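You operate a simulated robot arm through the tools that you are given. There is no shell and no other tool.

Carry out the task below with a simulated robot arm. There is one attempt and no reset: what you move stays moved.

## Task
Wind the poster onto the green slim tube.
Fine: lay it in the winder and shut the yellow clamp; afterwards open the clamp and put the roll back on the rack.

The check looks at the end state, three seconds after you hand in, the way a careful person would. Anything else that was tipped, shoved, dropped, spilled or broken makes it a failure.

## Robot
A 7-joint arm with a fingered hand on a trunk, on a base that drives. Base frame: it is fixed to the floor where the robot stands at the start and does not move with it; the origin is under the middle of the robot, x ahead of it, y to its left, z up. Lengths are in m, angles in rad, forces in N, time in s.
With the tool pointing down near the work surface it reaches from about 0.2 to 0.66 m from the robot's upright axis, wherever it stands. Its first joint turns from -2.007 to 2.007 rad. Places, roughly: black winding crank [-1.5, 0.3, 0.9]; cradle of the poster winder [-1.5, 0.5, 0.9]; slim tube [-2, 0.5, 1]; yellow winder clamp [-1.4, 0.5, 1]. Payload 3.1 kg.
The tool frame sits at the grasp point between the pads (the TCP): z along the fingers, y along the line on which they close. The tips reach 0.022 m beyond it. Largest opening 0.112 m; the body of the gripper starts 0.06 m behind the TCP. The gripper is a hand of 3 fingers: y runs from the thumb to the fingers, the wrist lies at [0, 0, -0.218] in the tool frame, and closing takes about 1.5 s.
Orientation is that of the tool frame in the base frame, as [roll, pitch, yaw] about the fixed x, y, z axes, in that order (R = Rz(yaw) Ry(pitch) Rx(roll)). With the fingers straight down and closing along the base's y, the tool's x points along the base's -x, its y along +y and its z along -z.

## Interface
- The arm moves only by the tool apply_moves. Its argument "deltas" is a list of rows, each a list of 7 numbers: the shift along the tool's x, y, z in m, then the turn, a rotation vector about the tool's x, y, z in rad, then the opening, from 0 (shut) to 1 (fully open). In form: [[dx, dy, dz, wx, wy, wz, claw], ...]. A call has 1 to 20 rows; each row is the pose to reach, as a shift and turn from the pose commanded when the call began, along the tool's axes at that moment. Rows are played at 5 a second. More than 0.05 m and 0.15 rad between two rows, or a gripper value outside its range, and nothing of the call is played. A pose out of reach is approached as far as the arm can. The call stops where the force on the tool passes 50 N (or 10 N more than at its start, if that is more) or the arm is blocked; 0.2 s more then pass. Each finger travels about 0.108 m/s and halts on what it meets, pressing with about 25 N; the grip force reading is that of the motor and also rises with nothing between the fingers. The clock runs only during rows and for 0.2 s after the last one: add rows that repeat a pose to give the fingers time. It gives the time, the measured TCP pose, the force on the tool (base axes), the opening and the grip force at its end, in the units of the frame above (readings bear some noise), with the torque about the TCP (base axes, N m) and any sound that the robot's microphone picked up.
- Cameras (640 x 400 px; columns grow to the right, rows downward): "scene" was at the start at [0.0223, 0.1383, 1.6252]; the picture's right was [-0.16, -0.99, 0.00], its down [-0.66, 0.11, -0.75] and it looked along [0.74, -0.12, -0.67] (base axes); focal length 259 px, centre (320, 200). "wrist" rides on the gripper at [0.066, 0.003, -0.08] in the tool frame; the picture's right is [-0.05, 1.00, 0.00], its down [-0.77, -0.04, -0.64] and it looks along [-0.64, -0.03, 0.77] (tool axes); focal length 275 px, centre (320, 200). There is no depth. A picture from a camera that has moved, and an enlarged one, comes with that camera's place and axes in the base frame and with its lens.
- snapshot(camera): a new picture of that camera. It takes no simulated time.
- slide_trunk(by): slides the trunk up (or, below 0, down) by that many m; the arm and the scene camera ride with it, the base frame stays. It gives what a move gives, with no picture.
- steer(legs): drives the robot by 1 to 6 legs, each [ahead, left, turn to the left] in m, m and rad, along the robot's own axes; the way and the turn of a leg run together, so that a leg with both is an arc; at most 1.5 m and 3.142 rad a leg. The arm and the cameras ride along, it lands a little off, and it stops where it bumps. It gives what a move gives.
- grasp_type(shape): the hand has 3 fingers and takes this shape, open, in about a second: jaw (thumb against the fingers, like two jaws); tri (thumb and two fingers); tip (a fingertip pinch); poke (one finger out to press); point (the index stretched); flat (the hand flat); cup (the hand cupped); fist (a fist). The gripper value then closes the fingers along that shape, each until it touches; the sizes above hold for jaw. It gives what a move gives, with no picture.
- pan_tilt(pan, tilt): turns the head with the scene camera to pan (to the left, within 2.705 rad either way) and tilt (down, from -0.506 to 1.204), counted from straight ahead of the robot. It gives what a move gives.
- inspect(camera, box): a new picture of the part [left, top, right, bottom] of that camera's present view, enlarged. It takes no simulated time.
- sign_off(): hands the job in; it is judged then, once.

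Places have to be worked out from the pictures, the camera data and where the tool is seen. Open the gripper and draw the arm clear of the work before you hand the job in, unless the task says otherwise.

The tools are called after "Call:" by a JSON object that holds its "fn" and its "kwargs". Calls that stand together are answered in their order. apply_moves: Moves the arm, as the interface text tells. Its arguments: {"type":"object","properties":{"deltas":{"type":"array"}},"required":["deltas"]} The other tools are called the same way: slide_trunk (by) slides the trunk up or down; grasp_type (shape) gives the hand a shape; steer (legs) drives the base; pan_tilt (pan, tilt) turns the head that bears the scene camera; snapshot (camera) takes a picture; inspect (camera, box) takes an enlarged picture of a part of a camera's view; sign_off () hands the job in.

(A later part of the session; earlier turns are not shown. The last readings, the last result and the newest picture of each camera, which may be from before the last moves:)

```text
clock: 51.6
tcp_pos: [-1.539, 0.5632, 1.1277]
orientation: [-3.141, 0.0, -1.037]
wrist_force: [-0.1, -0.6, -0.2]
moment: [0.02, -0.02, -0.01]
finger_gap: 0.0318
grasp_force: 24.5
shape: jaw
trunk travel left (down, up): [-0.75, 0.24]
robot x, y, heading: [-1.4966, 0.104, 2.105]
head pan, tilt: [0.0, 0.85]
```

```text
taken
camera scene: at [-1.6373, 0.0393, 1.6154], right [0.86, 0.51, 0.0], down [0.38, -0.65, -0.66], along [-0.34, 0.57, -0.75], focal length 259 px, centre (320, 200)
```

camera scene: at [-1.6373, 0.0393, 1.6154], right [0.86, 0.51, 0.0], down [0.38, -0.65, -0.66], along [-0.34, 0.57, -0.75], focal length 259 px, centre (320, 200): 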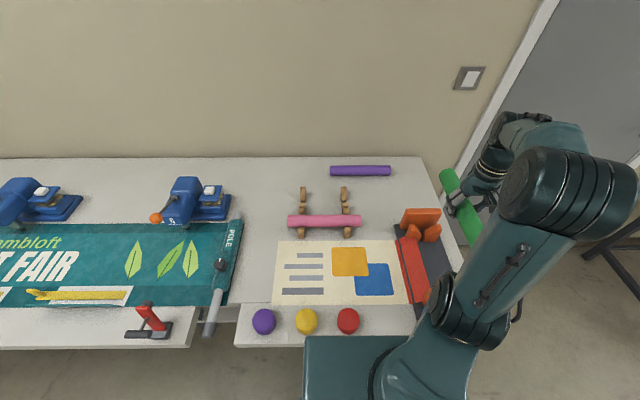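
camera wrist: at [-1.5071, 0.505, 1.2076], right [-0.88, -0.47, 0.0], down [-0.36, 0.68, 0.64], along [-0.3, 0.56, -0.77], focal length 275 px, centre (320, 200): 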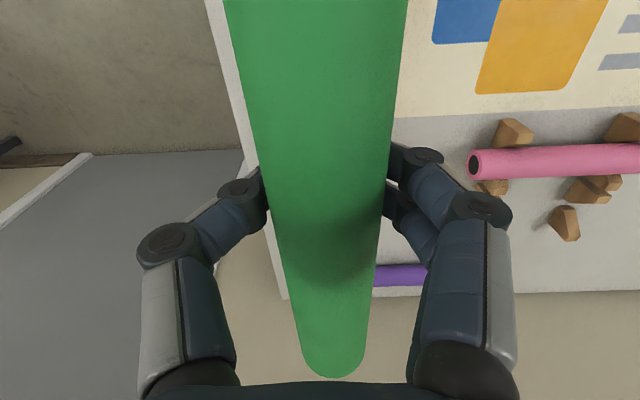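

The tube hangs over the cradle along its axis. I inspect the far V-block from the scene camera to confirm alignment before lowering.

Call:
{"fn": "inspect", "kwargs": {"camera": "scene", "box": [380, 150, 540, 270]}}

Call:
{"fn": "pan_tilt", "kwargs": {"pan": -0.5, "tilt": 0.85}}

Call:
{"fn": "snapshot", "kwargs": {"camera": "scene"}}

```text
3.33 times, centred on (460, 210) of scene
camera zoom: at [-1.6373, 0.0393, 1.6154], right [0.86, 0.51, 0.0], down [0.38, -0.65, -0.66], along [-0.34, 0.57, -0.75], focal length 865 px, centre (-147, 167)
```

zoom: 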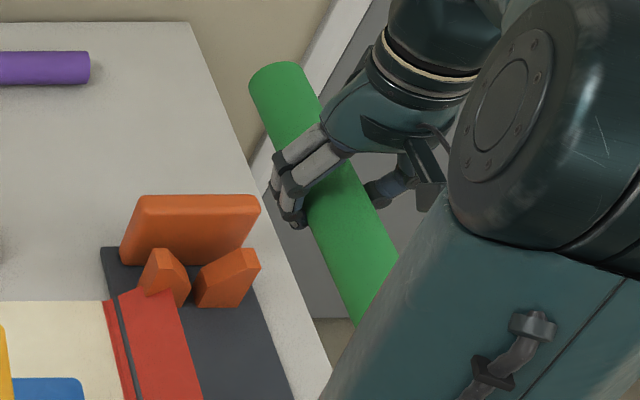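

```text
clock: 52.5
tcp_pos: [-1.538, 0.5632, 1.1278]
orientation: [3.141, 0.001, -1.037]
wrist_force: [-0.6, -0.4, 0.1]
moment: [0.01, -0.01, -0.01]
finger_gap: 0.0313
grasp_force: 24.8
shape: jaw
trunk travel left (down, up): [-0.75, 0.24]
robot x, y, heading: [-1.492, 0.1032, 2.104]
head pan, tilt: [-0.499, 0.85]
```

```text
taken
camera scene: at [-1.5996, 0.0504, 1.6154], right [1.0, 0.04, 0.0], down [0.03, -0.75, -0.66], along [-0.02, 0.66, -0.75], focal length 259 px, centre (320, 200)
```

scene: 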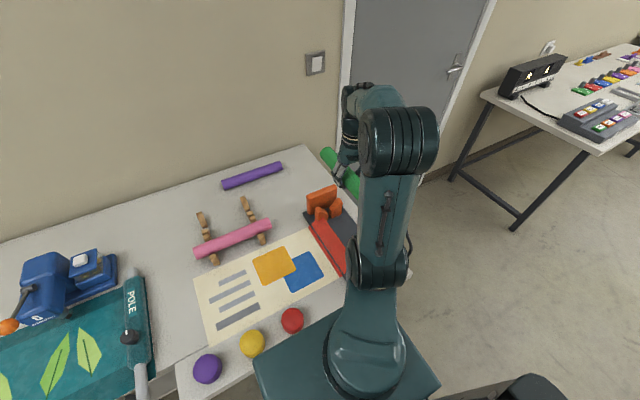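

The tube in the scene view matches the reported hand pose within a millimetre or two, so I use the scene camera to measure the V-block more closely.

Call:
{"fn": "pan_tilt", "kwargs": {"pan": 0.0, "tilt": 0.85}}

Call:
{"fn": "inspect", "kwargs": {"camera": "scene", "box": [395, 190, 475, 240]}}

```text
clock: 53.5
tcp_pos: [-1.539, 0.5633, 1.1275]
orientation: [-3.141, 0.0, -1.036]
wrist_force: [0.2, 0.6, 0.9]
moment: [0.03, -0.01, -0.01]
finger_gap: 0.0318
grasp_force: 24.9
shape: jaw
trunk travel left (down, up): [-0.75, 0.24]
robot x, y, heading: [-1.4973, 0.1013, 2.107]
head pan, tilt: [0.0, 0.85]
```

```text
8.00 times, centred on (435, 215) of scene
camera zoom: at [-1.6364, 0.0396, 1.6155], right [0.86, 0.51, 0.0], down [0.38, -0.65, -0.66], along [-0.34, 0.57, -0.75], focal length 2075 px, centre (-600, 80)
```

zoom: 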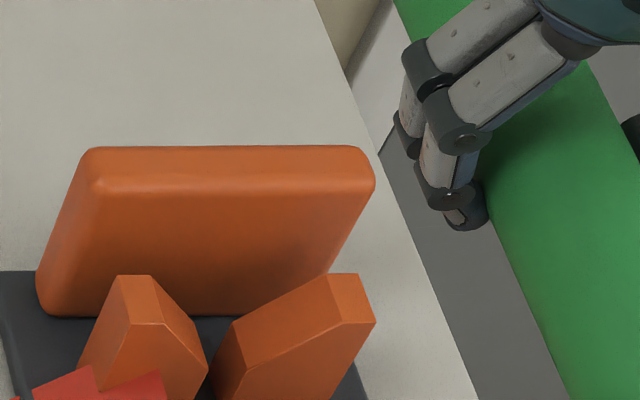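

The V-block is centred at Y ≈ -0.200 with its tops at z ≈ 0.89, and the tube centre sits properly between the plates. I correct 4 mm right and lower part of the way, then look.

Call:
{"fn": "apply_moves", "kwargs": {"deltas": [[0, -0.0045, 0.03, 0, 0, 0, 0], [0, -0.0045, 0.06, 0, 0, 0, 0], [0, -0.0045, 0.09, 0, 0, 0, 0], [0, -0.0045, 0.12, 0, 0, 0, 0], [0, -0.0045, 0.15, 0, 0, 0, 0], [0, -0.0045, 0.15, 0, 0, 0, 0]]}}

Call:
{"fn": "snapshot", "kwargs": {"camera": "scene"}}

Call:
{"fn": "snapshot", "kwargs": {"camera": "wrist"}}

Call:
{"fn": "inspect", "kwargs": {"camera": "scene", "box": [390, 150, 550, 270]}}

```text
clock: 54.9
tcp_pos: [-1.5336, 0.5655, 0.9766]
orientation: [-3.14, -0.001, -1.035]
wrist_force: [-0.5, -0.1, 0.0]
moment: [0.0, 0.03, -0.03]
finger_gap: 0.0318
grasp_force: 25.3
shape: jaw
trunk travel left (down, up): [-0.75, 0.24]
robot x, y, heading: [-1.4949, 0.1045, 2.106]
head pan, tilt: [0.0, 0.85]
```

```text
taken
camera scene: at [-1.6363, 0.039, 1.6154], right [0.86, 0.51, 0.0], down [0.38, -0.65, -0.66], along [-0.34, 0.57, -0.75], focal length 259 px, centre (320, 200)
```

scene: 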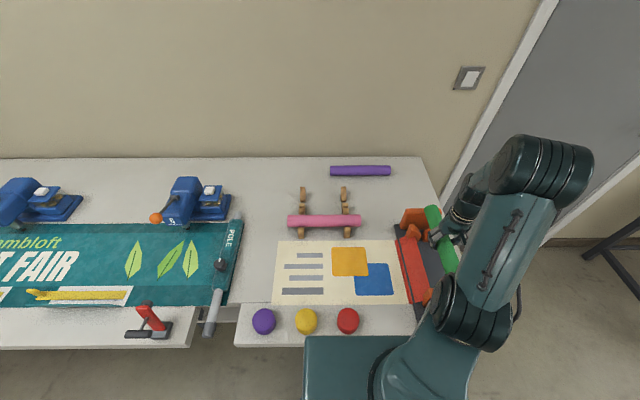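

```text
taken
camera wrist: at [-1.5031, 0.5073, 1.0569], right [-0.88, -0.47, 0.0], down [-0.36, 0.68, 0.64], along [-0.3, 0.56, -0.77], focal length 275 px, centre (320, 200)
```

wrist: 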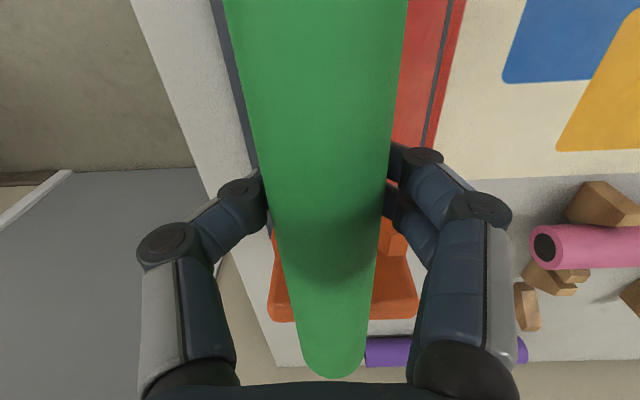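

```text
3.33 times, centred on (470, 210) of scene
camera zoom: at [-1.6363, 0.039, 1.6154], right [0.86, 0.51, 0.0], down [0.38, -0.65, -0.66], along [-0.34, 0.57, -0.75], focal length 865 px, centre (-180, 167)
```

zoom: 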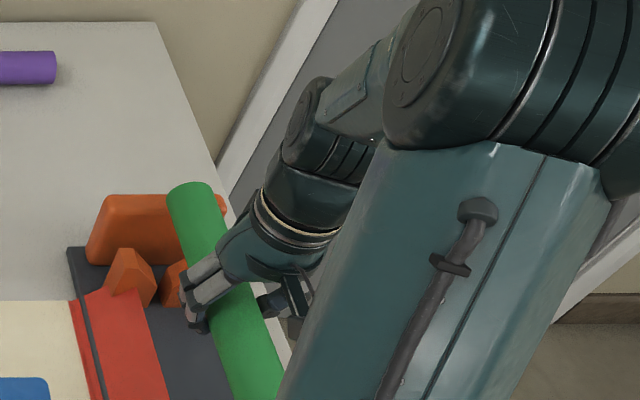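

Alignment looks right: the far plate is centred behind the tube. I lower on to z ≈ 0.90 and then in small steps until the tube touches the V-blocks.

Call:
{"fn": "apply_moves", "kwargs": {"deltas": [[0, 0.0, 0.025, 0, 0, 0, 0], [0, 0, 0.05, 0, 0, 0, 0], [0, 0, 0.07, 0, 0, 0, 0], [0, 0, 0.076, 0, 0, 0, 0], [0, 0, 0.08, 0, 0, 0, 0], [0, 0, 0.08, 0, 0, 0, 0]]}}

Call:
{"fn": "inspect", "kwargs": {"camera": "scene", "box": [390, 180, 490, 260]}}

Call:
{"fn": "snapshot", "kwargs": {"camera": "wrist"}}

```text
clock: 56.2
tcp_pos: [-1.5342, 0.5666, 0.896]
orientation: [3.141, 0.0, -1.037]
wrist_force: [0.6, 0.3, -0.8]
moment: [-0.06, 0.01, -0.01]
finger_gap: 0.0157
grasp_force: 25.2
shape: jaw
trunk travel left (down, up): [-0.75, 0.24]
robot x, y, heading: [-1.4967, 0.1015, 2.107]
head pan, tilt: [0.0, 0.85]
```

```text
5.00 times, centred on (440, 220) of scene
camera zoom: at [-1.6364, 0.0395, 1.6154], right [0.86, 0.51, 0.0], down [0.38, -0.65, -0.66], along [-0.34, 0.57, -0.75], focal length 1297 px, centre (-280, 100)
```

zoom: 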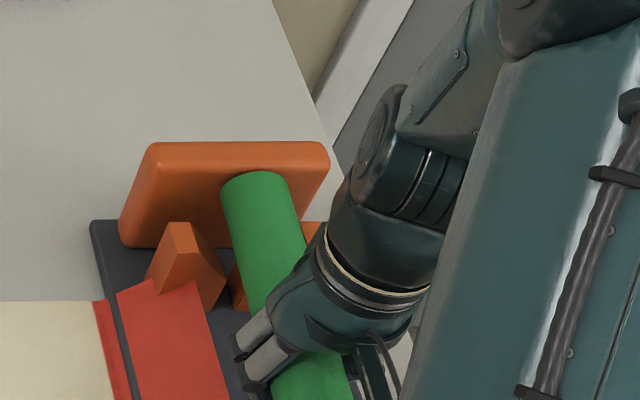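

```text
taken
camera wrist: at [-1.503, 0.508, 0.976], right [-0.88, -0.47, 0.0], down [-0.36, 0.68, 0.64], along [-0.3, 0.56, -0.77], focal length 275 px, centre (320, 200)
```

wrist: 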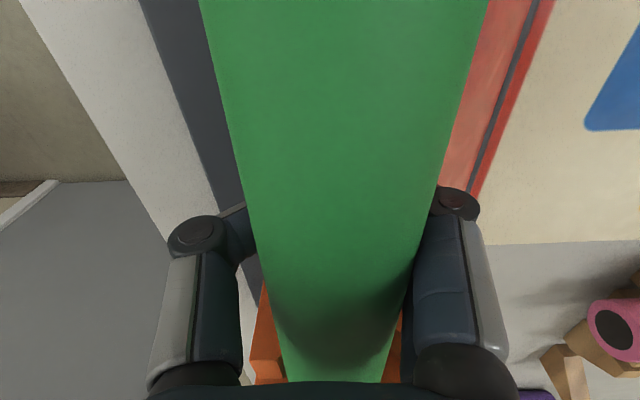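

The tube slid up in the grip by about 28 mm, level: it is already sitting on the V-blocks with its axis near z 0.924 (rechecking, the tabletop is nearer z 0.86 than 0.81). Fingertips are close to the base plate, so I open while easing up slightly.

Call:
{"fn": "apply_moves", "kwargs": {"deltas": [[0, 0, -0.002, 0, 0, 0, 0.35], [0, 0, -0.006, 0, 0, 0, 0.6], [0, 0, -0.01, 0, 0, 0, 0.8], [0, 0, -0.01, 0, 0, 0, 0.8], [0, 0, -0.01, 0, 0, 0, 0.8]]}}

Call:
{"fn": "snapshot", "kwargs": {"camera": "wrist"}}

Call:
{"fn": "inspect", "kwargs": {"camera": "scene", "box": [390, 180, 490, 260]}}

```text
clock: 57.5
tcp_pos: [-1.5333, 0.5657, 0.9066]
orientation: [-3.141, 0.001, -1.038]
wrist_force: [-0.5, 0.4, 0.5]
moment: [0.02, -0.01, -0.03]
finger_gap: 0.0895
grasp_force: 0.2
shape: jaw
trunk travel left (down, up): [-0.75, 0.24]
robot x, y, heading: [-1.4939, 0.0995, 2.103]
head pan, tilt: [0.0, 0.85]
```

```text
taken
camera wrist: at [-1.5028, 0.5073, 0.9865], right [-0.88, -0.47, 0.0], down [-0.36, 0.68, 0.64], along [-0.3, 0.56, -0.77], focal length 275 px, centre (320, 200)
```

wrist: 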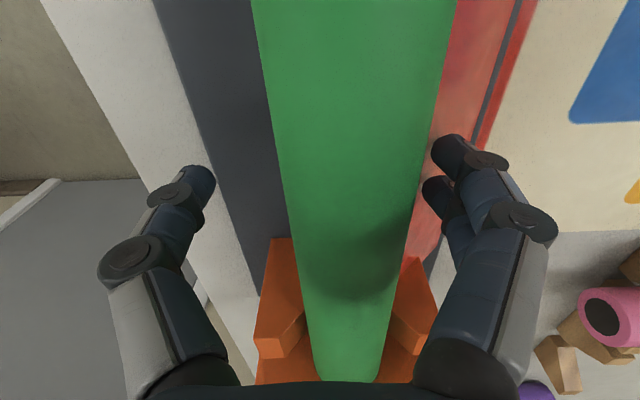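

```text
5.00 times, centred on (440, 220) of scene
camera zoom: at [-1.6364, 0.0394, 1.6154], right [0.86, 0.51, 0.0], down [0.38, -0.65, -0.66], along [-0.34, 0.57, -0.75], focal length 1297 px, centre (-280, 100)
```

zoom: 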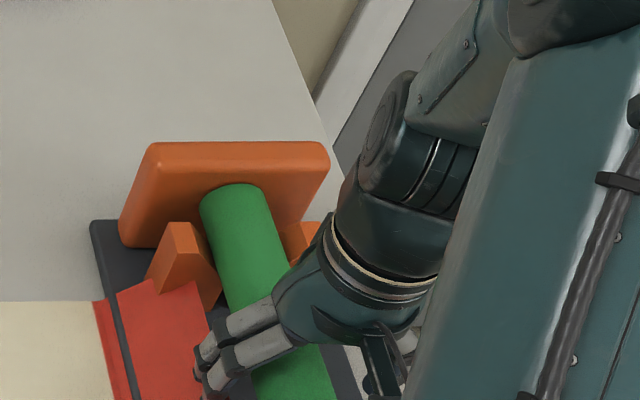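

The tube has settled between the V wedges. I raise the hand straight up clear of it and look.

Call:
{"fn": "apply_moves", "kwargs": {"deltas": [[0, 0, -0.03, 0, 0, 0, 0.8], [0, 0, -0.07, 0, 0, 0, 0.9], [0, 0, -0.115, 0, 0, 0, 1], [0, 0, -0.16, 0, 0, 0, 1], [0, 0, -0.205, 0, 0, 0, 1], [0.04, 0, -0.235, 0, 0, 0, 1], [0.08, 0.02, -0.235, 0, 0, 0, 1], [0.12, 0.05, -0.235, 0, 0, 0, 1], [0.12, 0.05, -0.235, 0, 0, 0, 1]]}}

Call:
{"fn": "snapshot", "kwargs": {"camera": "wrist"}}

Call:
{"fn": "snapshot", "kwargs": {"camera": "scene"}}

```text
clock: 59.5
tcp_pos: [-1.5182, 0.4348, 1.1387]
orientation: [-3.141, -0.003, -1.037]
wrist_force: [-0.4, 0.1, -0.2]
moment: [0.0, -0.03, 0.0]
finger_gap: 0.1118
grasp_force: 0.1
shape: jaw
trunk travel left (down, up): [-0.75, 0.24]
robot x, y, heading: [-1.4948, 0.1012, 2.098]
head pan, tilt: [0.0, 0.85]
```

```text
taken
camera wrist: at [-1.4878, 0.377, 1.2195], right [-0.88, -0.47, 0.0], down [-0.36, 0.68, 0.63], along [-0.29, 0.56, -0.77], focal length 275 px, centre (320, 200)
```

wrist: 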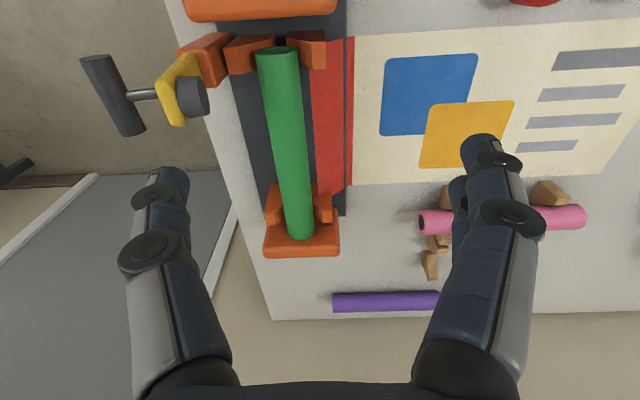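

```text
taken
camera scene: at [-1.6414, 0.041, 1.615], right [0.86, 0.51, 0.0], down [0.39, -0.65, -0.66], along [-0.33, 0.57, -0.75], focal length 259 px, centre (320, 200)
```

scene: 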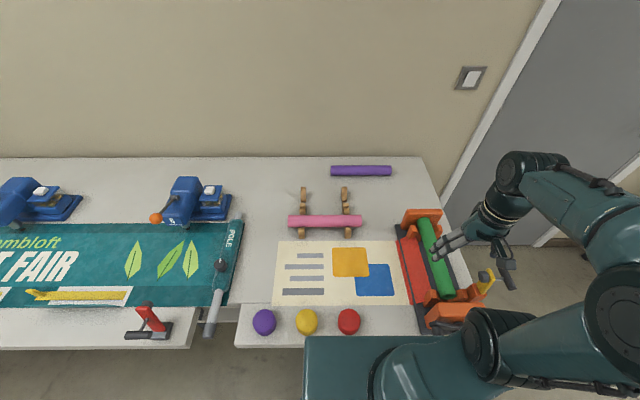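

Call:
{"fn": "inspect", "kwargs": {"camera": "wrist", "box": [70, 0, 370, 270]}}

Call:
{"fn": "inspect", "kwargs": {"camera": "scene", "box": [380, 200, 540, 340]}}

```text
1.48 times, centred on (220, 135) of wrist
camera zoom: at [-1.4878, 0.377, 1.2195], right [-0.88, -0.47, 0.0], down [-0.36, 0.68, 0.63], along [-0.29, 0.56, -0.77], focal length 408 px, centre (468, 296)
```

zoom: 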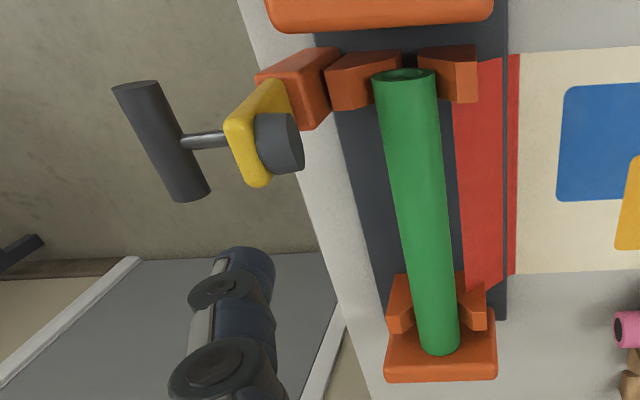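

```text
2.86 times, centred on (460, 270) of scene
camera zoom: at [-1.6414, 0.041, 1.615], right [0.86, 0.51, 0.0], down [0.39, -0.65, -0.66], along [-0.33, 0.57, -0.75], focal length 741 px, centre (-80, 0)
```

zoom: 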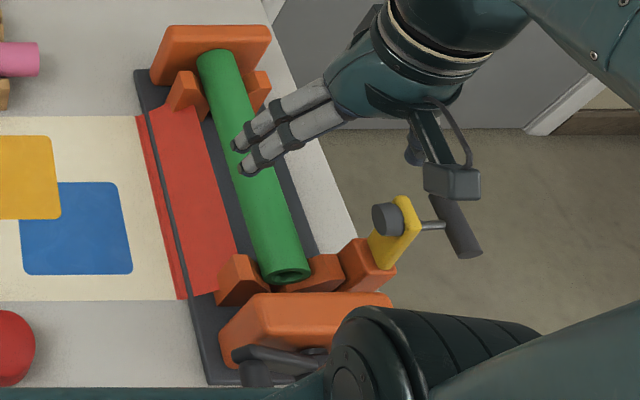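

The tube lies in both V-blocks, but about 14 mm too far from me: its near end barely reaches under where the clamp pad will land. I go back down over the tube to re-grip and shift it toward the crank side.

Call:
{"fn": "apply_moves", "kwargs": {"deltas": [[-0.037, -0.014, 0, 0, 0, 0, 1], [-0.073, -0.028, 0, 0, 0, 0, 1], [-0.11, -0.041, 0, 0, 0, 0, 0.9], [-0.11, -0.041, 0.05, 0, 0, 0, 0.8], [-0.11, -0.041, 0.1, 0, 0, 0, 0.8], [-0.11, -0.041, 0.14, 0, 0, 0, 0.8], [-0.11, -0.041, 0.14, 0, 0, 0, 0.8]]}}

Call:
{"fn": "snapshot", "kwargs": {"camera": "wrist"}}

```text
clock: 61.0
tcp_pos: [-1.5343, 0.5509, 1.0005]
orientation: [3.141, 0.002, -1.035]
wrist_force: [0.1, -0.6, 0.0]
moment: [0.04, 0.01, -0.01]
finger_gap: 0.0898
grasp_force: 0.1
shape: jaw
trunk travel left (down, up): [-0.75, 0.24]
robot x, y, heading: [-1.4936, 0.1012, 2.106]
head pan, tilt: [0.0, 0.85]
```

```text
taken
camera wrist: at [-1.5041, 0.4926, 1.0805], right [-0.88, -0.47, 0.0], down [-0.36, 0.68, 0.64], along [-0.3, 0.56, -0.77], focal length 275 px, centre (320, 200)
```

wrist: 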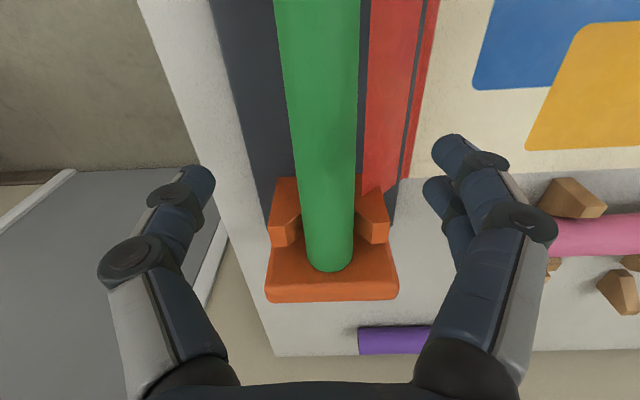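

Tube axis reads z ≈ 0.914, Y within 3 mm of the hand, far end touching the far plate. I descend to it and close the fingers.

Call:
{"fn": "apply_moves", "kwargs": {"deltas": [[0, 0.002, 0.04, 0, 0, 0, 0.8], [0, 0.002, 0.075, 0, 0, 0, 0.8], [0, 0.002, 0.087, 0, 0, 0, 0.8], [0, 0.002, 0.087, 0, 0, 0, 0.5], [0, 0.002, 0.087, 0, 0, 0, 0.3], [0, 0.002, 0.087, 0, 0, 0, 0.1], [0, 0.002, 0.087, 0, 0, 0, 0], [0, 0.002, 0.087, 0, 0, 0, 0], [0, 0.002, 0.087, 0, 0, 0, 0]]}}

Call:
{"fn": "snapshot", "kwargs": {"camera": "wrist"}}

```text
clock: 63.0
tcp_pos: [-1.5361, 0.5512, 0.9135]
orientation: [-3.141, 0.001, -1.036]
wrist_force: [0.2, 0.5, -0.5]
moment: [-0.02, 0.03, -0.01]
finger_gap: 0.0
grasp_force: 24.9
shape: jaw
trunk travel left (down, up): [-0.75, 0.24]
robot x, y, heading: [-1.4989, 0.1012, 2.107]
head pan, tilt: [0.0, 0.85]
```

```text
taken
camera wrist: at [-1.5057, 0.4936, 0.9936], right [-0.88, -0.47, 0.0], down [-0.36, 0.68, 0.64], along [-0.3, 0.56, -0.77], focal length 275 px, centre (320, 200)
```

wrist: 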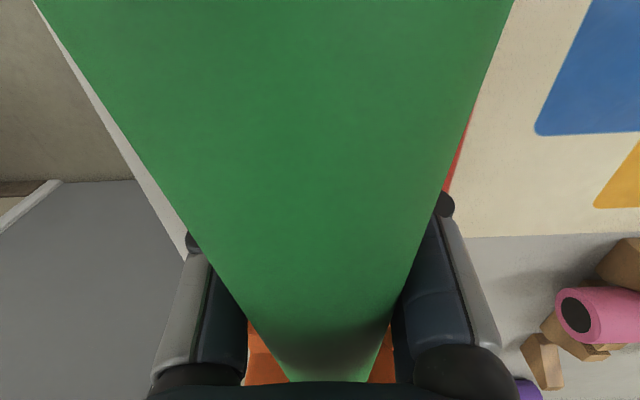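

The fingers closed underneath and squeezed the tube up, so it now rests caged on the closed fingers, slightly tilted. That is fine for the shift: I move 16 mm toward the crank, then lower so it settles back on both V-blocks.

Call:
{"fn": "apply_moves", "kwargs": {"deltas": [[0.005, 0, -0.003, 0, 0, 0, 0], [0.011, 0, -0.003, 0, 0, 0, 0], [0.016, 0, -0.003, 0, 0, 0, 0], [0.016, 0, 0.006, 0, 0, 0, 0], [0.016, 0, 0.014, 0, 0, 0, 0], [0.016, 0, 0.014, 0, 0, 0, 0]]}}

Call:
{"fn": "snapshot", "kwargs": {"camera": "wrist"}}

Call:
{"fn": "inspect", "kwargs": {"camera": "scene", "box": [390, 180, 490, 260]}}

```text
clock: 64.5
tcp_pos: [-1.5289, 0.5375, 0.9012]
orientation: [-3.142, 0.0, -1.035]
wrist_force: [0.8, -0.2, -0.9]
moment: [0.01, -0.05, 0.0]
finger_gap: 0.0001
grasp_force: 25.2
shape: jaw
trunk travel left (down, up): [-0.75, 0.24]
robot x, y, heading: [-1.4958, 0.1012, 2.108]
head pan, tilt: [0.0, 0.85]
```

```text
taken
camera wrist: at [-1.4992, 0.4792, 0.9805], right [-0.88, -0.47, 0.0], down [-0.36, 0.68, 0.64], along [-0.3, 0.56, -0.77], focal length 275 px, centre (320, 200)
```

wrist: 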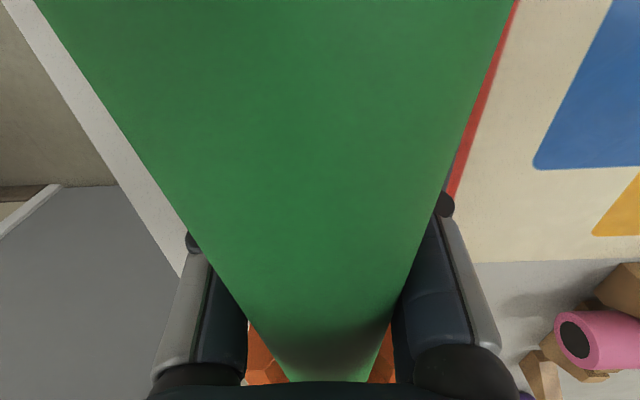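

```text
5.00 times, centred on (440, 220) of scene
camera zoom: at [-1.6364, 0.0395, 1.6155], right [0.86, 0.51, 0.0], down [0.38, -0.65, -0.66], along [-0.34, 0.57, -0.75], focal length 1297 px, centre (-280, 100)
```

zoom: 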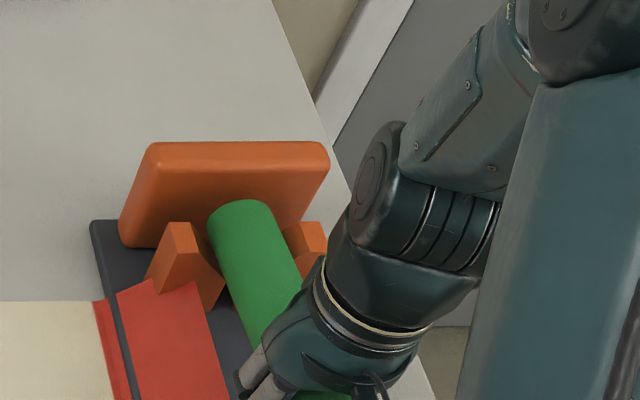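

The tube moved along with the hand. Now I lower a few more millimetres and open slowly so it sinks gently into the V-blocks.

Call:
{"fn": "apply_moves", "kwargs": {"deltas": [[0, 0, 0.004, 0, 0, 0, 0.04], [0, 0, 0.004, 0, 0, 0, 0.08], [0, 0, 0.004, 0, 0, 0, 0.12], [0, 0, 0.003, 0, 0, 0, 0.16], [0, 0, 0.002, 0, 0, 0, 0.2], [0, 0, 0.0, 0, 0, 0, 0.24], [0, 0, -0.002, 0, 0, 0, 0.28], [0, 0, -0.004, 0, 0, 0, 0.33], [0, 0, -0.006, 0, 0, 0, 0.38], [0, 0, -0.008, 0, 0, 0, 0.45], [0, 0, -0.01, 0, 0, 0, 0.55], [0, 0, -0.01, 0, 0, 0, 0.7], [0, 0, -0.01, 0, 0, 0, 0.8], [0, 0, -0.01, 0, 0, 0, 0.8]]}}

Call:
{"fn": "snapshot", "kwargs": {"camera": "wrist"}}

Call:
{"fn": "inspect", "kwargs": {"camera": "scene", "box": [390, 180, 490, 260]}}

```text
clock: 67.5
tcp_pos: [-1.53, 0.5377, 0.9109]
orientation: [3.142, 0.001, -1.039]
wrist_force: [-0.1, -0.6, 0.7]
moment: [0.02, -0.02, -0.02]
finger_gap: 0.0891
grasp_force: 0.0
shape: jaw
trunk travel left (down, up): [-0.75, 0.24]
robot x, y, heading: [-1.4976, 0.101, 2.11]
head pan, tilt: [0.0, 0.85]
```

```text
taken
camera wrist: at [-1.4995, 0.4797, 0.99], right [-0.88, -0.47, 0.0], down [-0.36, 0.68, 0.64], along [-0.3, 0.56, -0.77], focal length 275 px, centre (320, 200)
```

wrist: 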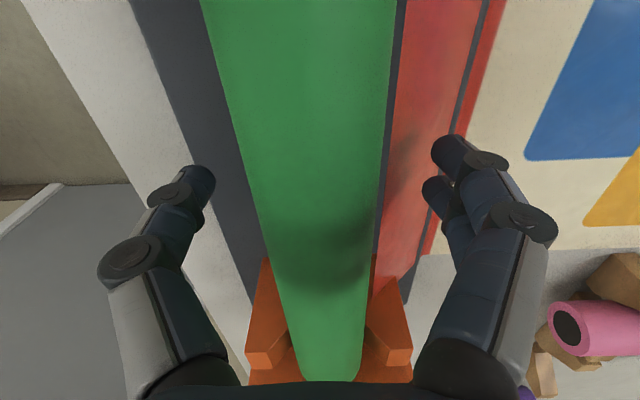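

```text
5.00 times, centred on (440, 220) of scene
camera zoom: at [-1.6364, 0.0395, 1.6155], right [0.86, 0.51, 0.0], down [0.38, -0.65, -0.66], along [-0.34, 0.57, -0.75], focal length 1297 px, centre (-280, 100)
```

zoom: 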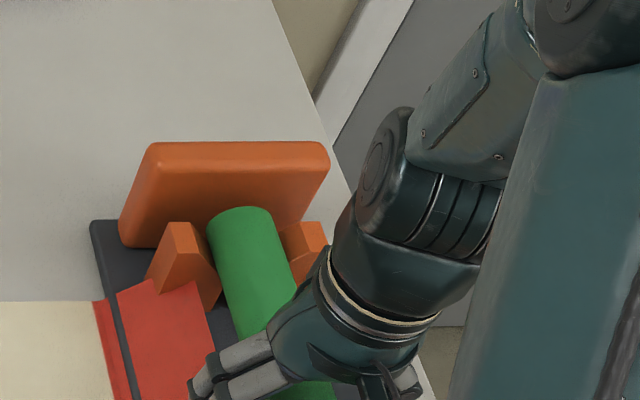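

The tube is back down in the V-blocks, now clear of the far plate. I raise the hand and look at both ends.

Call:
{"fn": "apply_moves", "kwargs": {"deltas": [[0, 0, -0.03, 0, 0, 0, 0.8], [0, 0, -0.07, 0, 0, 0, 0.9], [0, 0, -0.115, 0, 0, 0, 1], [0, 0, -0.16, 0, 0, 0, 1], [0, 0, -0.205, 0, 0, 0, 1], [0.04, 0, -0.235, 0, 0, 0, 1], [0.08, 0.02, -0.235, 0, 0, 0, 1], [0.11, 0.05, -0.235, 0, 0, 0, 1], [0.11, 0.05, -0.235, 0, 0, 0, 1]]}}

Call:
{"fn": "inspect", "kwargs": {"camera": "wrist", "box": [70, 0, 370, 270]}}

Call:
{"fn": "inspect", "kwargs": {"camera": "scene", "box": [380, 200, 540, 340]}}

```text
clock: 69.5
tcp_pos: [-1.5187, 0.4197, 1.1455]
orientation: [3.141, -0.002, -1.038]
wrist_force: [-0.9, 0.4, 0.1]
moment: [-0.06, 0.0, -0.01]
finger_gap: 0.1121
grasp_force: 0.1
shape: jaw
trunk travel left (down, up): [-0.75, 0.24]
robot x, y, heading: [-1.4939, 0.1017, 2.104]
head pan, tilt: [0.0, 0.85]
```

```text
1.48 times, centred on (220, 135) of wrist
camera zoom: at [-1.4878, 0.361, 1.2257], right [-0.88, -0.47, 0.0], down [-0.36, 0.68, 0.63], along [-0.3, 0.56, -0.77], focal length 408 px, centre (468, 296)
```

zoom: 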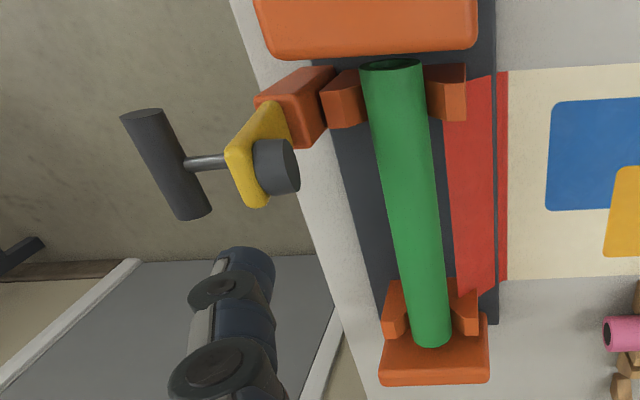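

```text
2.86 times, centred on (460, 270) of scene
camera zoom: at [-1.6384, 0.0407, 1.6153], right [0.86, 0.51, 0.0], down [0.38, -0.65, -0.66], along [-0.34, 0.57, -0.75], focal length 741 px, centre (-80, 0)
```

zoom: 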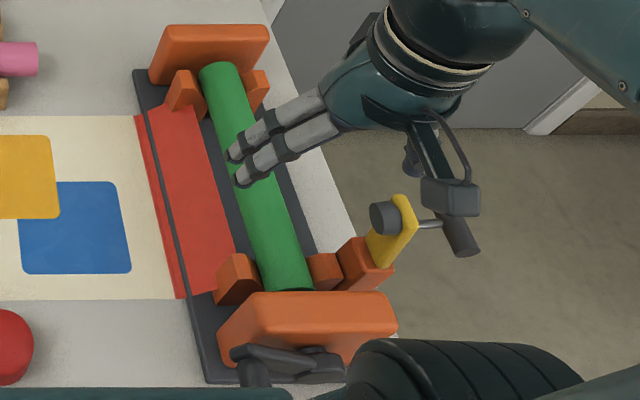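

Both ends now overlap the V-blocks properly. The T-handle is at about (X 0.292, Y -0.296, z 1.02) with the hinge near Y -0.246, z 0.97, so pushing the T-bar left shuts the clamp. I bring the closed fingers to the right of the T-bar, passing above it.

Call:
{"fn": "apply_moves", "kwargs": {"deltas": [[-0.002, -0.046, -0.01, 0, 0, 0, 1], [-0.004, -0.092, -0.01, 0, 0, 0, 1], [-0.006, -0.138, -0.01, 0, 0, 0, 0.7], [-0.008, -0.184, -0.01, 0, 0, 0, 0.4], [-0.008, -0.23, -0.01, 0, 0, 0, 0.2], [-0.008, -0.235, -0.01, 0, 0, 0, 0], [-0.008, -0.235, -0.01, 0, 0, 0, 0], [-0.008, -0.235, -0.01, 0, 0, 0, 0]]}}

Call:
{"fn": "snapshot", "kwargs": {"camera": "wrist"}}

Call:
{"fn": "snapshot", "kwargs": {"camera": "scene"}}

```text
clock: 71.2
tcp_pos: [-1.3181, 0.5427, 1.1554]
orientation: [-3.141, 0.0, -1.037]
wrist_force: [0.5, -0.5, 0.2]
moment: [-0.02, 0.0, -0.01]
finger_gap: 0.0001
grasp_force: 25.1
shape: jaw
trunk travel left (down, up): [-0.75, 0.24]
robot x, y, heading: [-1.4981, 0.1022, 2.108]
head pan, tilt: [0.0, 0.85]
```

```text
taken
camera wrist: at [-1.2876, 0.4858, 1.2361], right [-0.88, -0.47, 0.0], down [-0.36, 0.68, 0.64], along [-0.3, 0.56, -0.77], focal length 275 px, centre (320, 200)
```

wrist: 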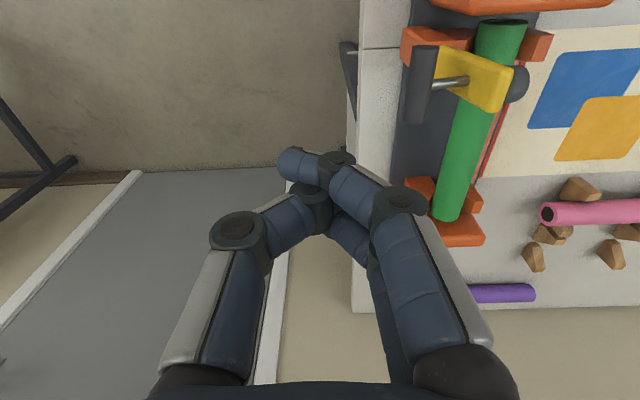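

```text
taken
camera scene: at [-1.6364, 0.0393, 1.6154], right [0.86, 0.51, 0.0], down [0.38, -0.65, -0.66], along [-0.34, 0.57, -0.75], focal length 259 px, centre (320, 200)
```

scene: 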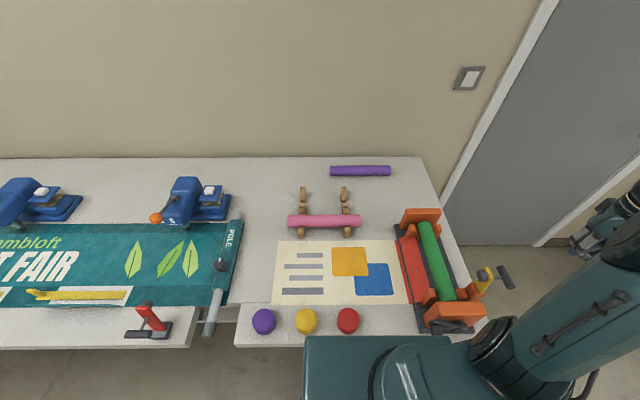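

The closed fingers flare outward above the tips, which would push the bar down rather than over. I try the flat hand for a straight pushing surface, staying at this clear spot right of the table.

Call:
{"fn": "grasp_type", "kwargs": {"shape": "flat"}}

Call:
{"fn": "snapshot", "kwargs": {"camera": "wrist"}}

Call:
{"fn": "inspect", "kwargs": {"camera": "scene", "box": [480, 150, 640, 350]}}

```text
clock: 72.2
tcp_pos: [-1.3184, 0.5431, 1.1561]
orientation: [-3.141, 0.0, -1.036]
wrist_force: [0.3, -0.2, 0.3]
moment: [0.01, -0.01, 0.01]
finger_gap: 0.0001
grasp_force: 0.0
shape: flat
trunk travel left (down, up): [-0.75, 0.24]
robot x, y, heading: [-1.4965, 0.1023, 2.102]
head pan, tilt: [0.0, 0.85]
```

```text
taken
camera wrist: at [-1.2877, 0.4858, 1.2361], right [-0.88, -0.47, 0.0], down [-0.36, 0.68, 0.64], along [-0.3, 0.56, -0.77], focal length 275 px, centre (320, 200)
```

wrist: 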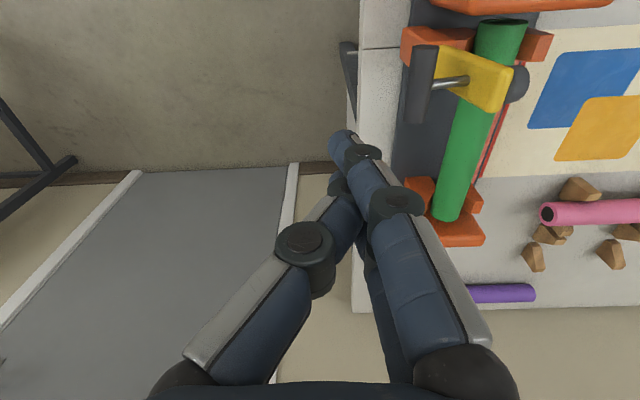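

```text
2.00 times, centred on (560, 250) of scene
camera zoom: at [-1.6363, 0.0394, 1.6155], right [0.86, 0.51, 0.0], down [0.38, -0.65, -0.66], along [-0.34, 0.57, -0.75], focal length 519 px, centre (-160, 100)
```

zoom: 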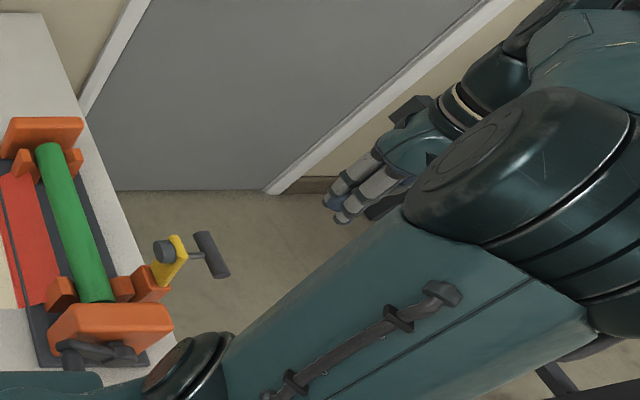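

The flat hand gives nearly straight fingers with the tips just below the grasp point. I descend beside the T-bar to about its height, still clear on its right.

Call:
{"fn": "apply_moves", "kwargs": {"deltas": [[0, 0, 0.035, 0, 0, 0, 1], [0, 0, 0.07, 0, 0, 0, 1], [0, 0, 0.105, 0, 0, 0, 1], [0, 0, 0.14, 0, 0, 0, 1], [0, 0, 0.14, 0, 0, 0, 1]]}}

Call:
{"fn": "snapshot", "kwargs": {"camera": "wrist"}}

Call:
{"fn": "inspect", "kwargs": {"camera": "scene", "box": [400, 180, 600, 340]}}

```text
clock: 73.3
tcp_pos: [-1.3175, 0.5435, 1.0148]
orientation: [-3.141, 0.0, -1.037]
wrist_force: [-0.4, 0.1, 0.1]
moment: [-0.01, -0.02, 0.02]
finger_gap: 0.0
grasp_force: 0.1
shape: flat
trunk travel left (down, up): [-0.75, 0.24]
robot x, y, heading: [-1.4955, 0.1024, 2.106]
head pan, tilt: [0.0, 0.85]
```

```text
taken
camera wrist: at [-1.2872, 0.4855, 1.095], right [-0.88, -0.47, 0.0], down [-0.36, 0.68, 0.64], along [-0.3, 0.56, -0.77], focal length 275 px, centre (320, 200)
```

wrist: 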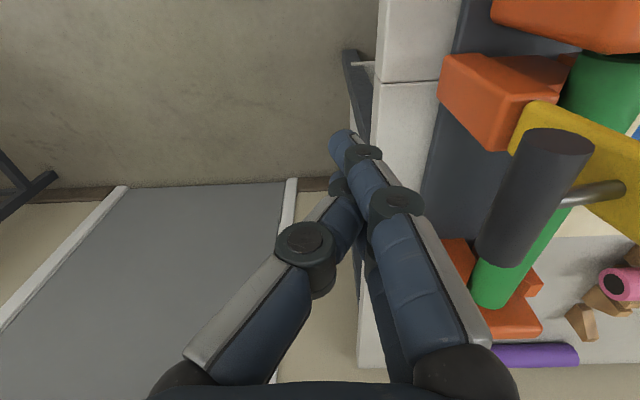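

```text
2.50 times, centred on (500, 260) of scene
camera zoom: at [-1.6365, 0.0387, 1.6154], right [0.86, 0.51, 0.0], down [0.38, -0.65, -0.66], along [-0.34, 0.57, -0.75], focal length 648 px, centre (-130, 50)
```

zoom: 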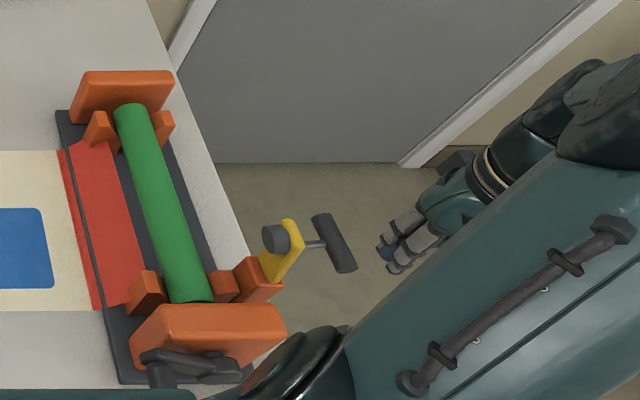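

T-bar is at (X 0.290, Y -0.2975, z 1.016). I push it left following its arc over the hinge, up to about the top, watching the force.

Call:
{"fn": "apply_moves", "kwargs": {"deltas": [[0, 0.02, 0, 0, 0, 0, 1], [0, 0.036, 0, 0, 0, 0, 1], [0, 0.044, 0.0, 0, 0, 0, 1], [0, 0.053, -0.007, 0, 0, 0, 1], [0, 0.061, -0.014, 0, 0, 0, 1], [0, 0.069, -0.018, 0, 0, 0, 1], [0, 0.0775, -0.021, 0, 0, 0, 1], [0, 0.0865, -0.023, 0, 0, 0, 1], [0, 0.0955, -0.023, 0, 0, 0, 1], [0, 0.0955, -0.023, 0, 0, 0, 1]]}}

Call:
{"fn": "snapshot", "kwargs": {"camera": "wrist"}}

Call:
{"fn": "inspect", "kwargs": {"camera": "scene", "box": [400, 180, 600, 340]}}

```text
clock: 75.5
tcp_pos: [-1.4014, 0.496, 1.0387]
orientation: [3.142, 0.001, -1.034]
wrist_force: [0.2, -0.5, -1.3]
moment: [0.01, 0.0, -0.01]
finger_gap: 0.0
grasp_force: 0.1
shape: flat
trunk travel left (down, up): [-0.75, 0.24]
robot x, y, heading: [-1.4963, 0.1037, 2.102]
head pan, tilt: [0.0, 0.85]
```

```text
taken
camera wrist: at [-1.3703, 0.4376, 1.1191], right [-0.88, -0.47, 0.0], down [-0.36, 0.68, 0.64], along [-0.3, 0.56, -0.77], focal length 275 px, centre (320, 200)
```

wrist: 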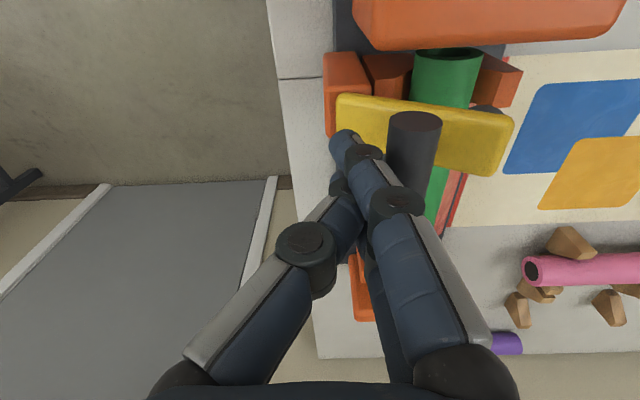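

```text
2.50 times, centred on (500, 260) of scene
camera zoom: at [-1.6361, 0.0395, 1.6155], right [0.86, 0.51, 0.0], down [0.38, -0.65, -0.66], along [-0.34, 0.57, -0.75], focal length 648 px, centre (-130, 50)
```

zoom: 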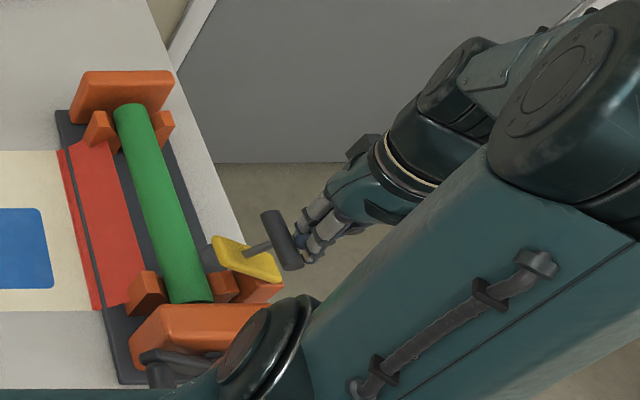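

The lever follows and stays where pushed. I continue along the arc over the top and downward to the left.

Call:
{"fn": "apply_moves", "kwargs": {"deltas": [[0, 0.009, 0.0005, 0, 0, 0, 1], [0, 0.018, 0.002, 0, 0, 0, 1], [0, 0.026, 0.005, 0, 0, 0, 1], [0, 0.0345, 0.009, 0, 0, 0, 1], [0, 0.042, 0.014, 0, 0, 0, 1], [0, 0.049, 0.019, 0, 0, 0, 1], [0, 0.049, 0.019, 0, 0, 0, 1]]}}

Call:
{"fn": "snapshot", "kwargs": {"camera": "wrist"}}

Call:
{"fn": "inspect", "kwargs": {"camera": "scene", "box": [400, 180, 600, 340]}}

```text
clock: 77.0
tcp_pos: [-1.4348, 0.4767, 1.0245]
orientation: [-3.126, 0.02, -1.042]
wrist_force: [20.5, 5.1, 27.8]
moment: [-0.23, 0.21, 0.09]
finger_gap: 0.0
grasp_force: 0.1
shape: flat
trunk travel left (down, up): [-0.75, 0.24]
robot x, y, heading: [-1.4936, 0.0994, 2.107]
head pan, tilt: [0.0, 0.85]
stopped in row 7: the force on the tool passed its limit at 59 N (the readings are from after the stop); the commanded pose is now the measured one
```

```text
taken
camera wrist: at [-1.4045, 0.4163, 1.1023], right [-0.89, -0.46, -0.01], down [-0.36, 0.67, 0.65], along [-0.29, 0.58, -0.76], focal length 275 px, centre (320, 200)
```

wrist: 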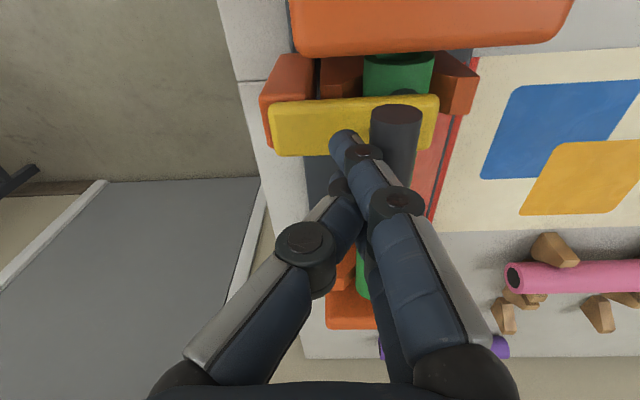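

```text
2.50 times, centred on (500, 260) of scene
camera zoom: at [-1.6326, 0.0381, 1.616], right [0.86, 0.51, 0.0], down [0.38, -0.65, -0.66], along [-0.34, 0.57, -0.75], focal length 648 px, centre (-130, 50)
```

zoom: 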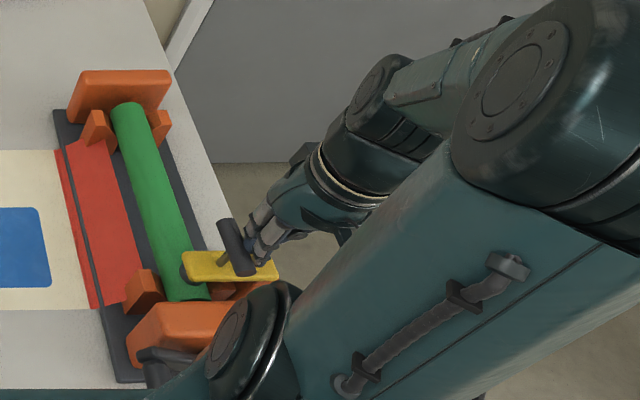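

The lever is now nearly flat across the tube and the fingertips pressed on something (59 N), so I back the hand off upward and to the right, then look.

Call:
{"fn": "apply_moves", "kwargs": {"deltas": [[0, -0.008, -0.02, 0, 0, 0, 1], [0, -0.015, -0.05, 0, 0, 0, 1], [0, -0.02, -0.09, 0, 0, 0, 1], [0.02, -0.02, -0.13, 0, 0, 0, 1], [0.02, -0.02, -0.13, 0, 0, 0, 1]]}}

Call:
{"fn": "snapshot", "kwargs": {"camera": "wrist"}}

Call:
{"fn": "inspect", "kwargs": {"camera": "scene", "box": [400, 180, 600, 340]}}

```text
clock: 78.2
tcp_pos: [-1.4138, 0.4682, 1.1499]
orientation: [-3.131, 0.013, -1.038]
wrist_force: [-0.3, -0.2, 0.9]
moment: [0.0, 0.01, -0.01]
finger_gap: 0.0001
grasp_force: 0.0
shape: flat
trunk travel left (down, up): [-0.75, 0.24]
robot x, y, heading: [-1.4948, 0.1045, 2.107]
head pan, tilt: [0.0, 0.85]
```

```text
taken
camera wrist: at [-1.3827, 0.4083, 1.2297], right [-0.88, -0.47, -0.01], down [-0.36, 0.67, 0.64], along [-0.29, 0.57, -0.76], focal length 275 px, centre (320, 200)
```

wrist: 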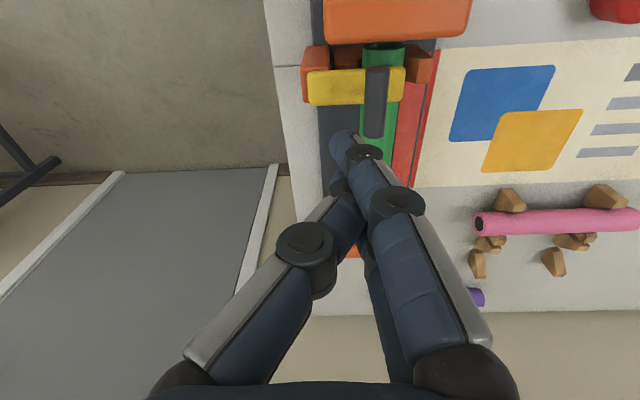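

```text
2.50 times, centred on (500, 260) of scene
camera zoom: at [-1.6365, 0.0414, 1.6155], right [0.86, 0.51, 0.0], down [0.38, -0.65, -0.66], along [-0.34, 0.57, -0.75], focal length 648 px, centre (-130, 50)
```

zoom: 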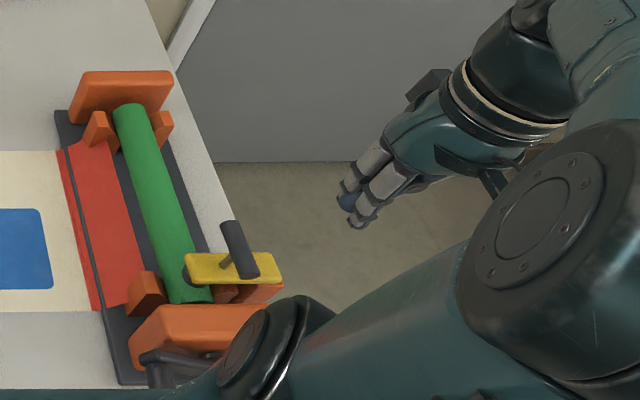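

The clamp lever lies across the tube with the T-bar on top. I zoom in to see whether the pad is fully down.

Call:
{"fn": "inspect", "kwargs": {"camera": "wrist", "box": [270, 0, 470, 150]}}

Call:
{"fn": "inspect", "kwargs": {"camera": "scene", "box": [440, 240, 520, 310]}}

```text
2.67 times, centred on (370, 75) of wrist
camera zoom: at [-1.3827, 0.4083, 1.2297], right [-0.88, -0.47, -0.01], down [-0.36, 0.67, 0.64], along [-0.29, 0.57, -0.76], focal length 734 px, centre (187, 533)
```

zoom: 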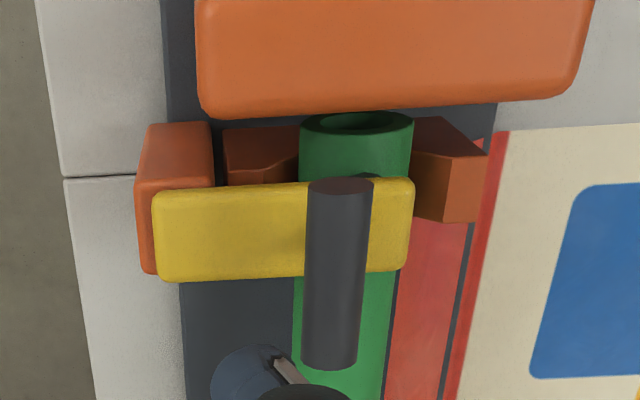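

```text
5.71 times, centred on (480, 275) of scene
camera zoom: at [-1.6365, 0.0414, 1.6155], right [0.86, 0.51, 0.0], down [0.38, -0.65, -0.66], along [-0.34, 0.57, -0.75], focal length 1482 px, centre (-594, -229)
```

zoom: 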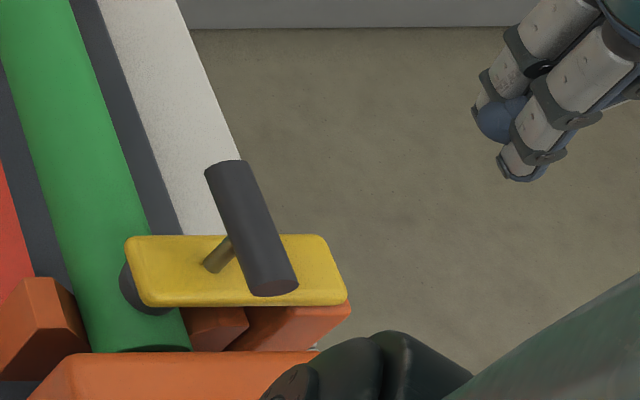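

The lever reads level (both ends z ≈ 0.963), so the clamp is shut on the tube. The crank faces me but I stand too close to it, so I back the robot off 0.30 m with the hand high and look at the crank.

Call:
{"fn": "steer", "kwargs": {"legs": [[-0.3, 0, 0]]}}

Call:
{"fn": "snapshot", "kwargs": {"camera": "wrist"}}

Call:
{"fn": "snapshot", "kwargs": {"camera": "scene"}}

```text
clock: 80.2
tcp_pos: [-1.2578, 0.208, 1.1513]
orientation: [-3.131, 0.014, -1.037]
wrist_force: [0.0, -0.1, -0.5]
moment: [-0.01, -0.03, 0.02]
finger_gap: 0.0001
grasp_force: 0.0
shape: flat
trunk travel left (down, up): [-0.75, 0.24]
robot x, y, heading: [-1.3407, -0.1551, 2.106]
head pan, tilt: [0.0, 0.85]
```

```text
taken
camera wrist: at [-1.2296, 0.1483, 1.2297], right [-0.88, -0.47, -0.01], down [-0.36, 0.67, 0.65], along [-0.3, 0.57, -0.76], focal length 275 px, centre (320, 200)
```

wrist: 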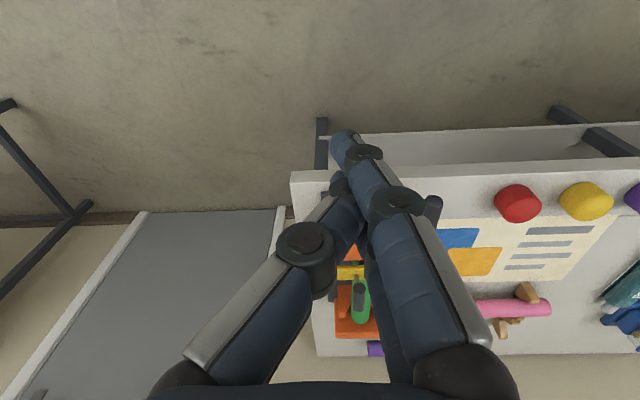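

```text
taken
camera scene: at [-1.4823, -0.22, 1.6155], right [0.86, 0.51, 0.0], down [0.38, -0.65, -0.66], along [-0.34, 0.57, -0.75], focal length 259 px, centre (320, 200)
```

scene: 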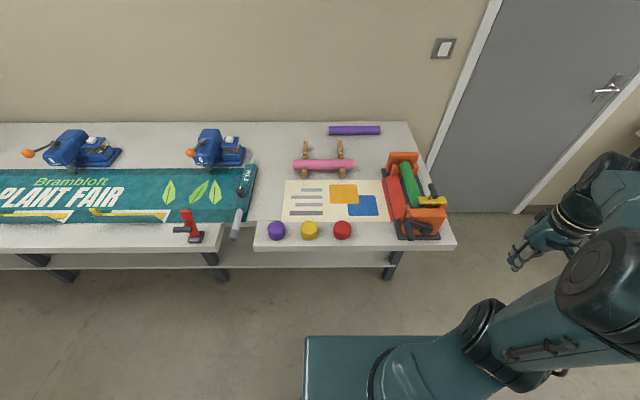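

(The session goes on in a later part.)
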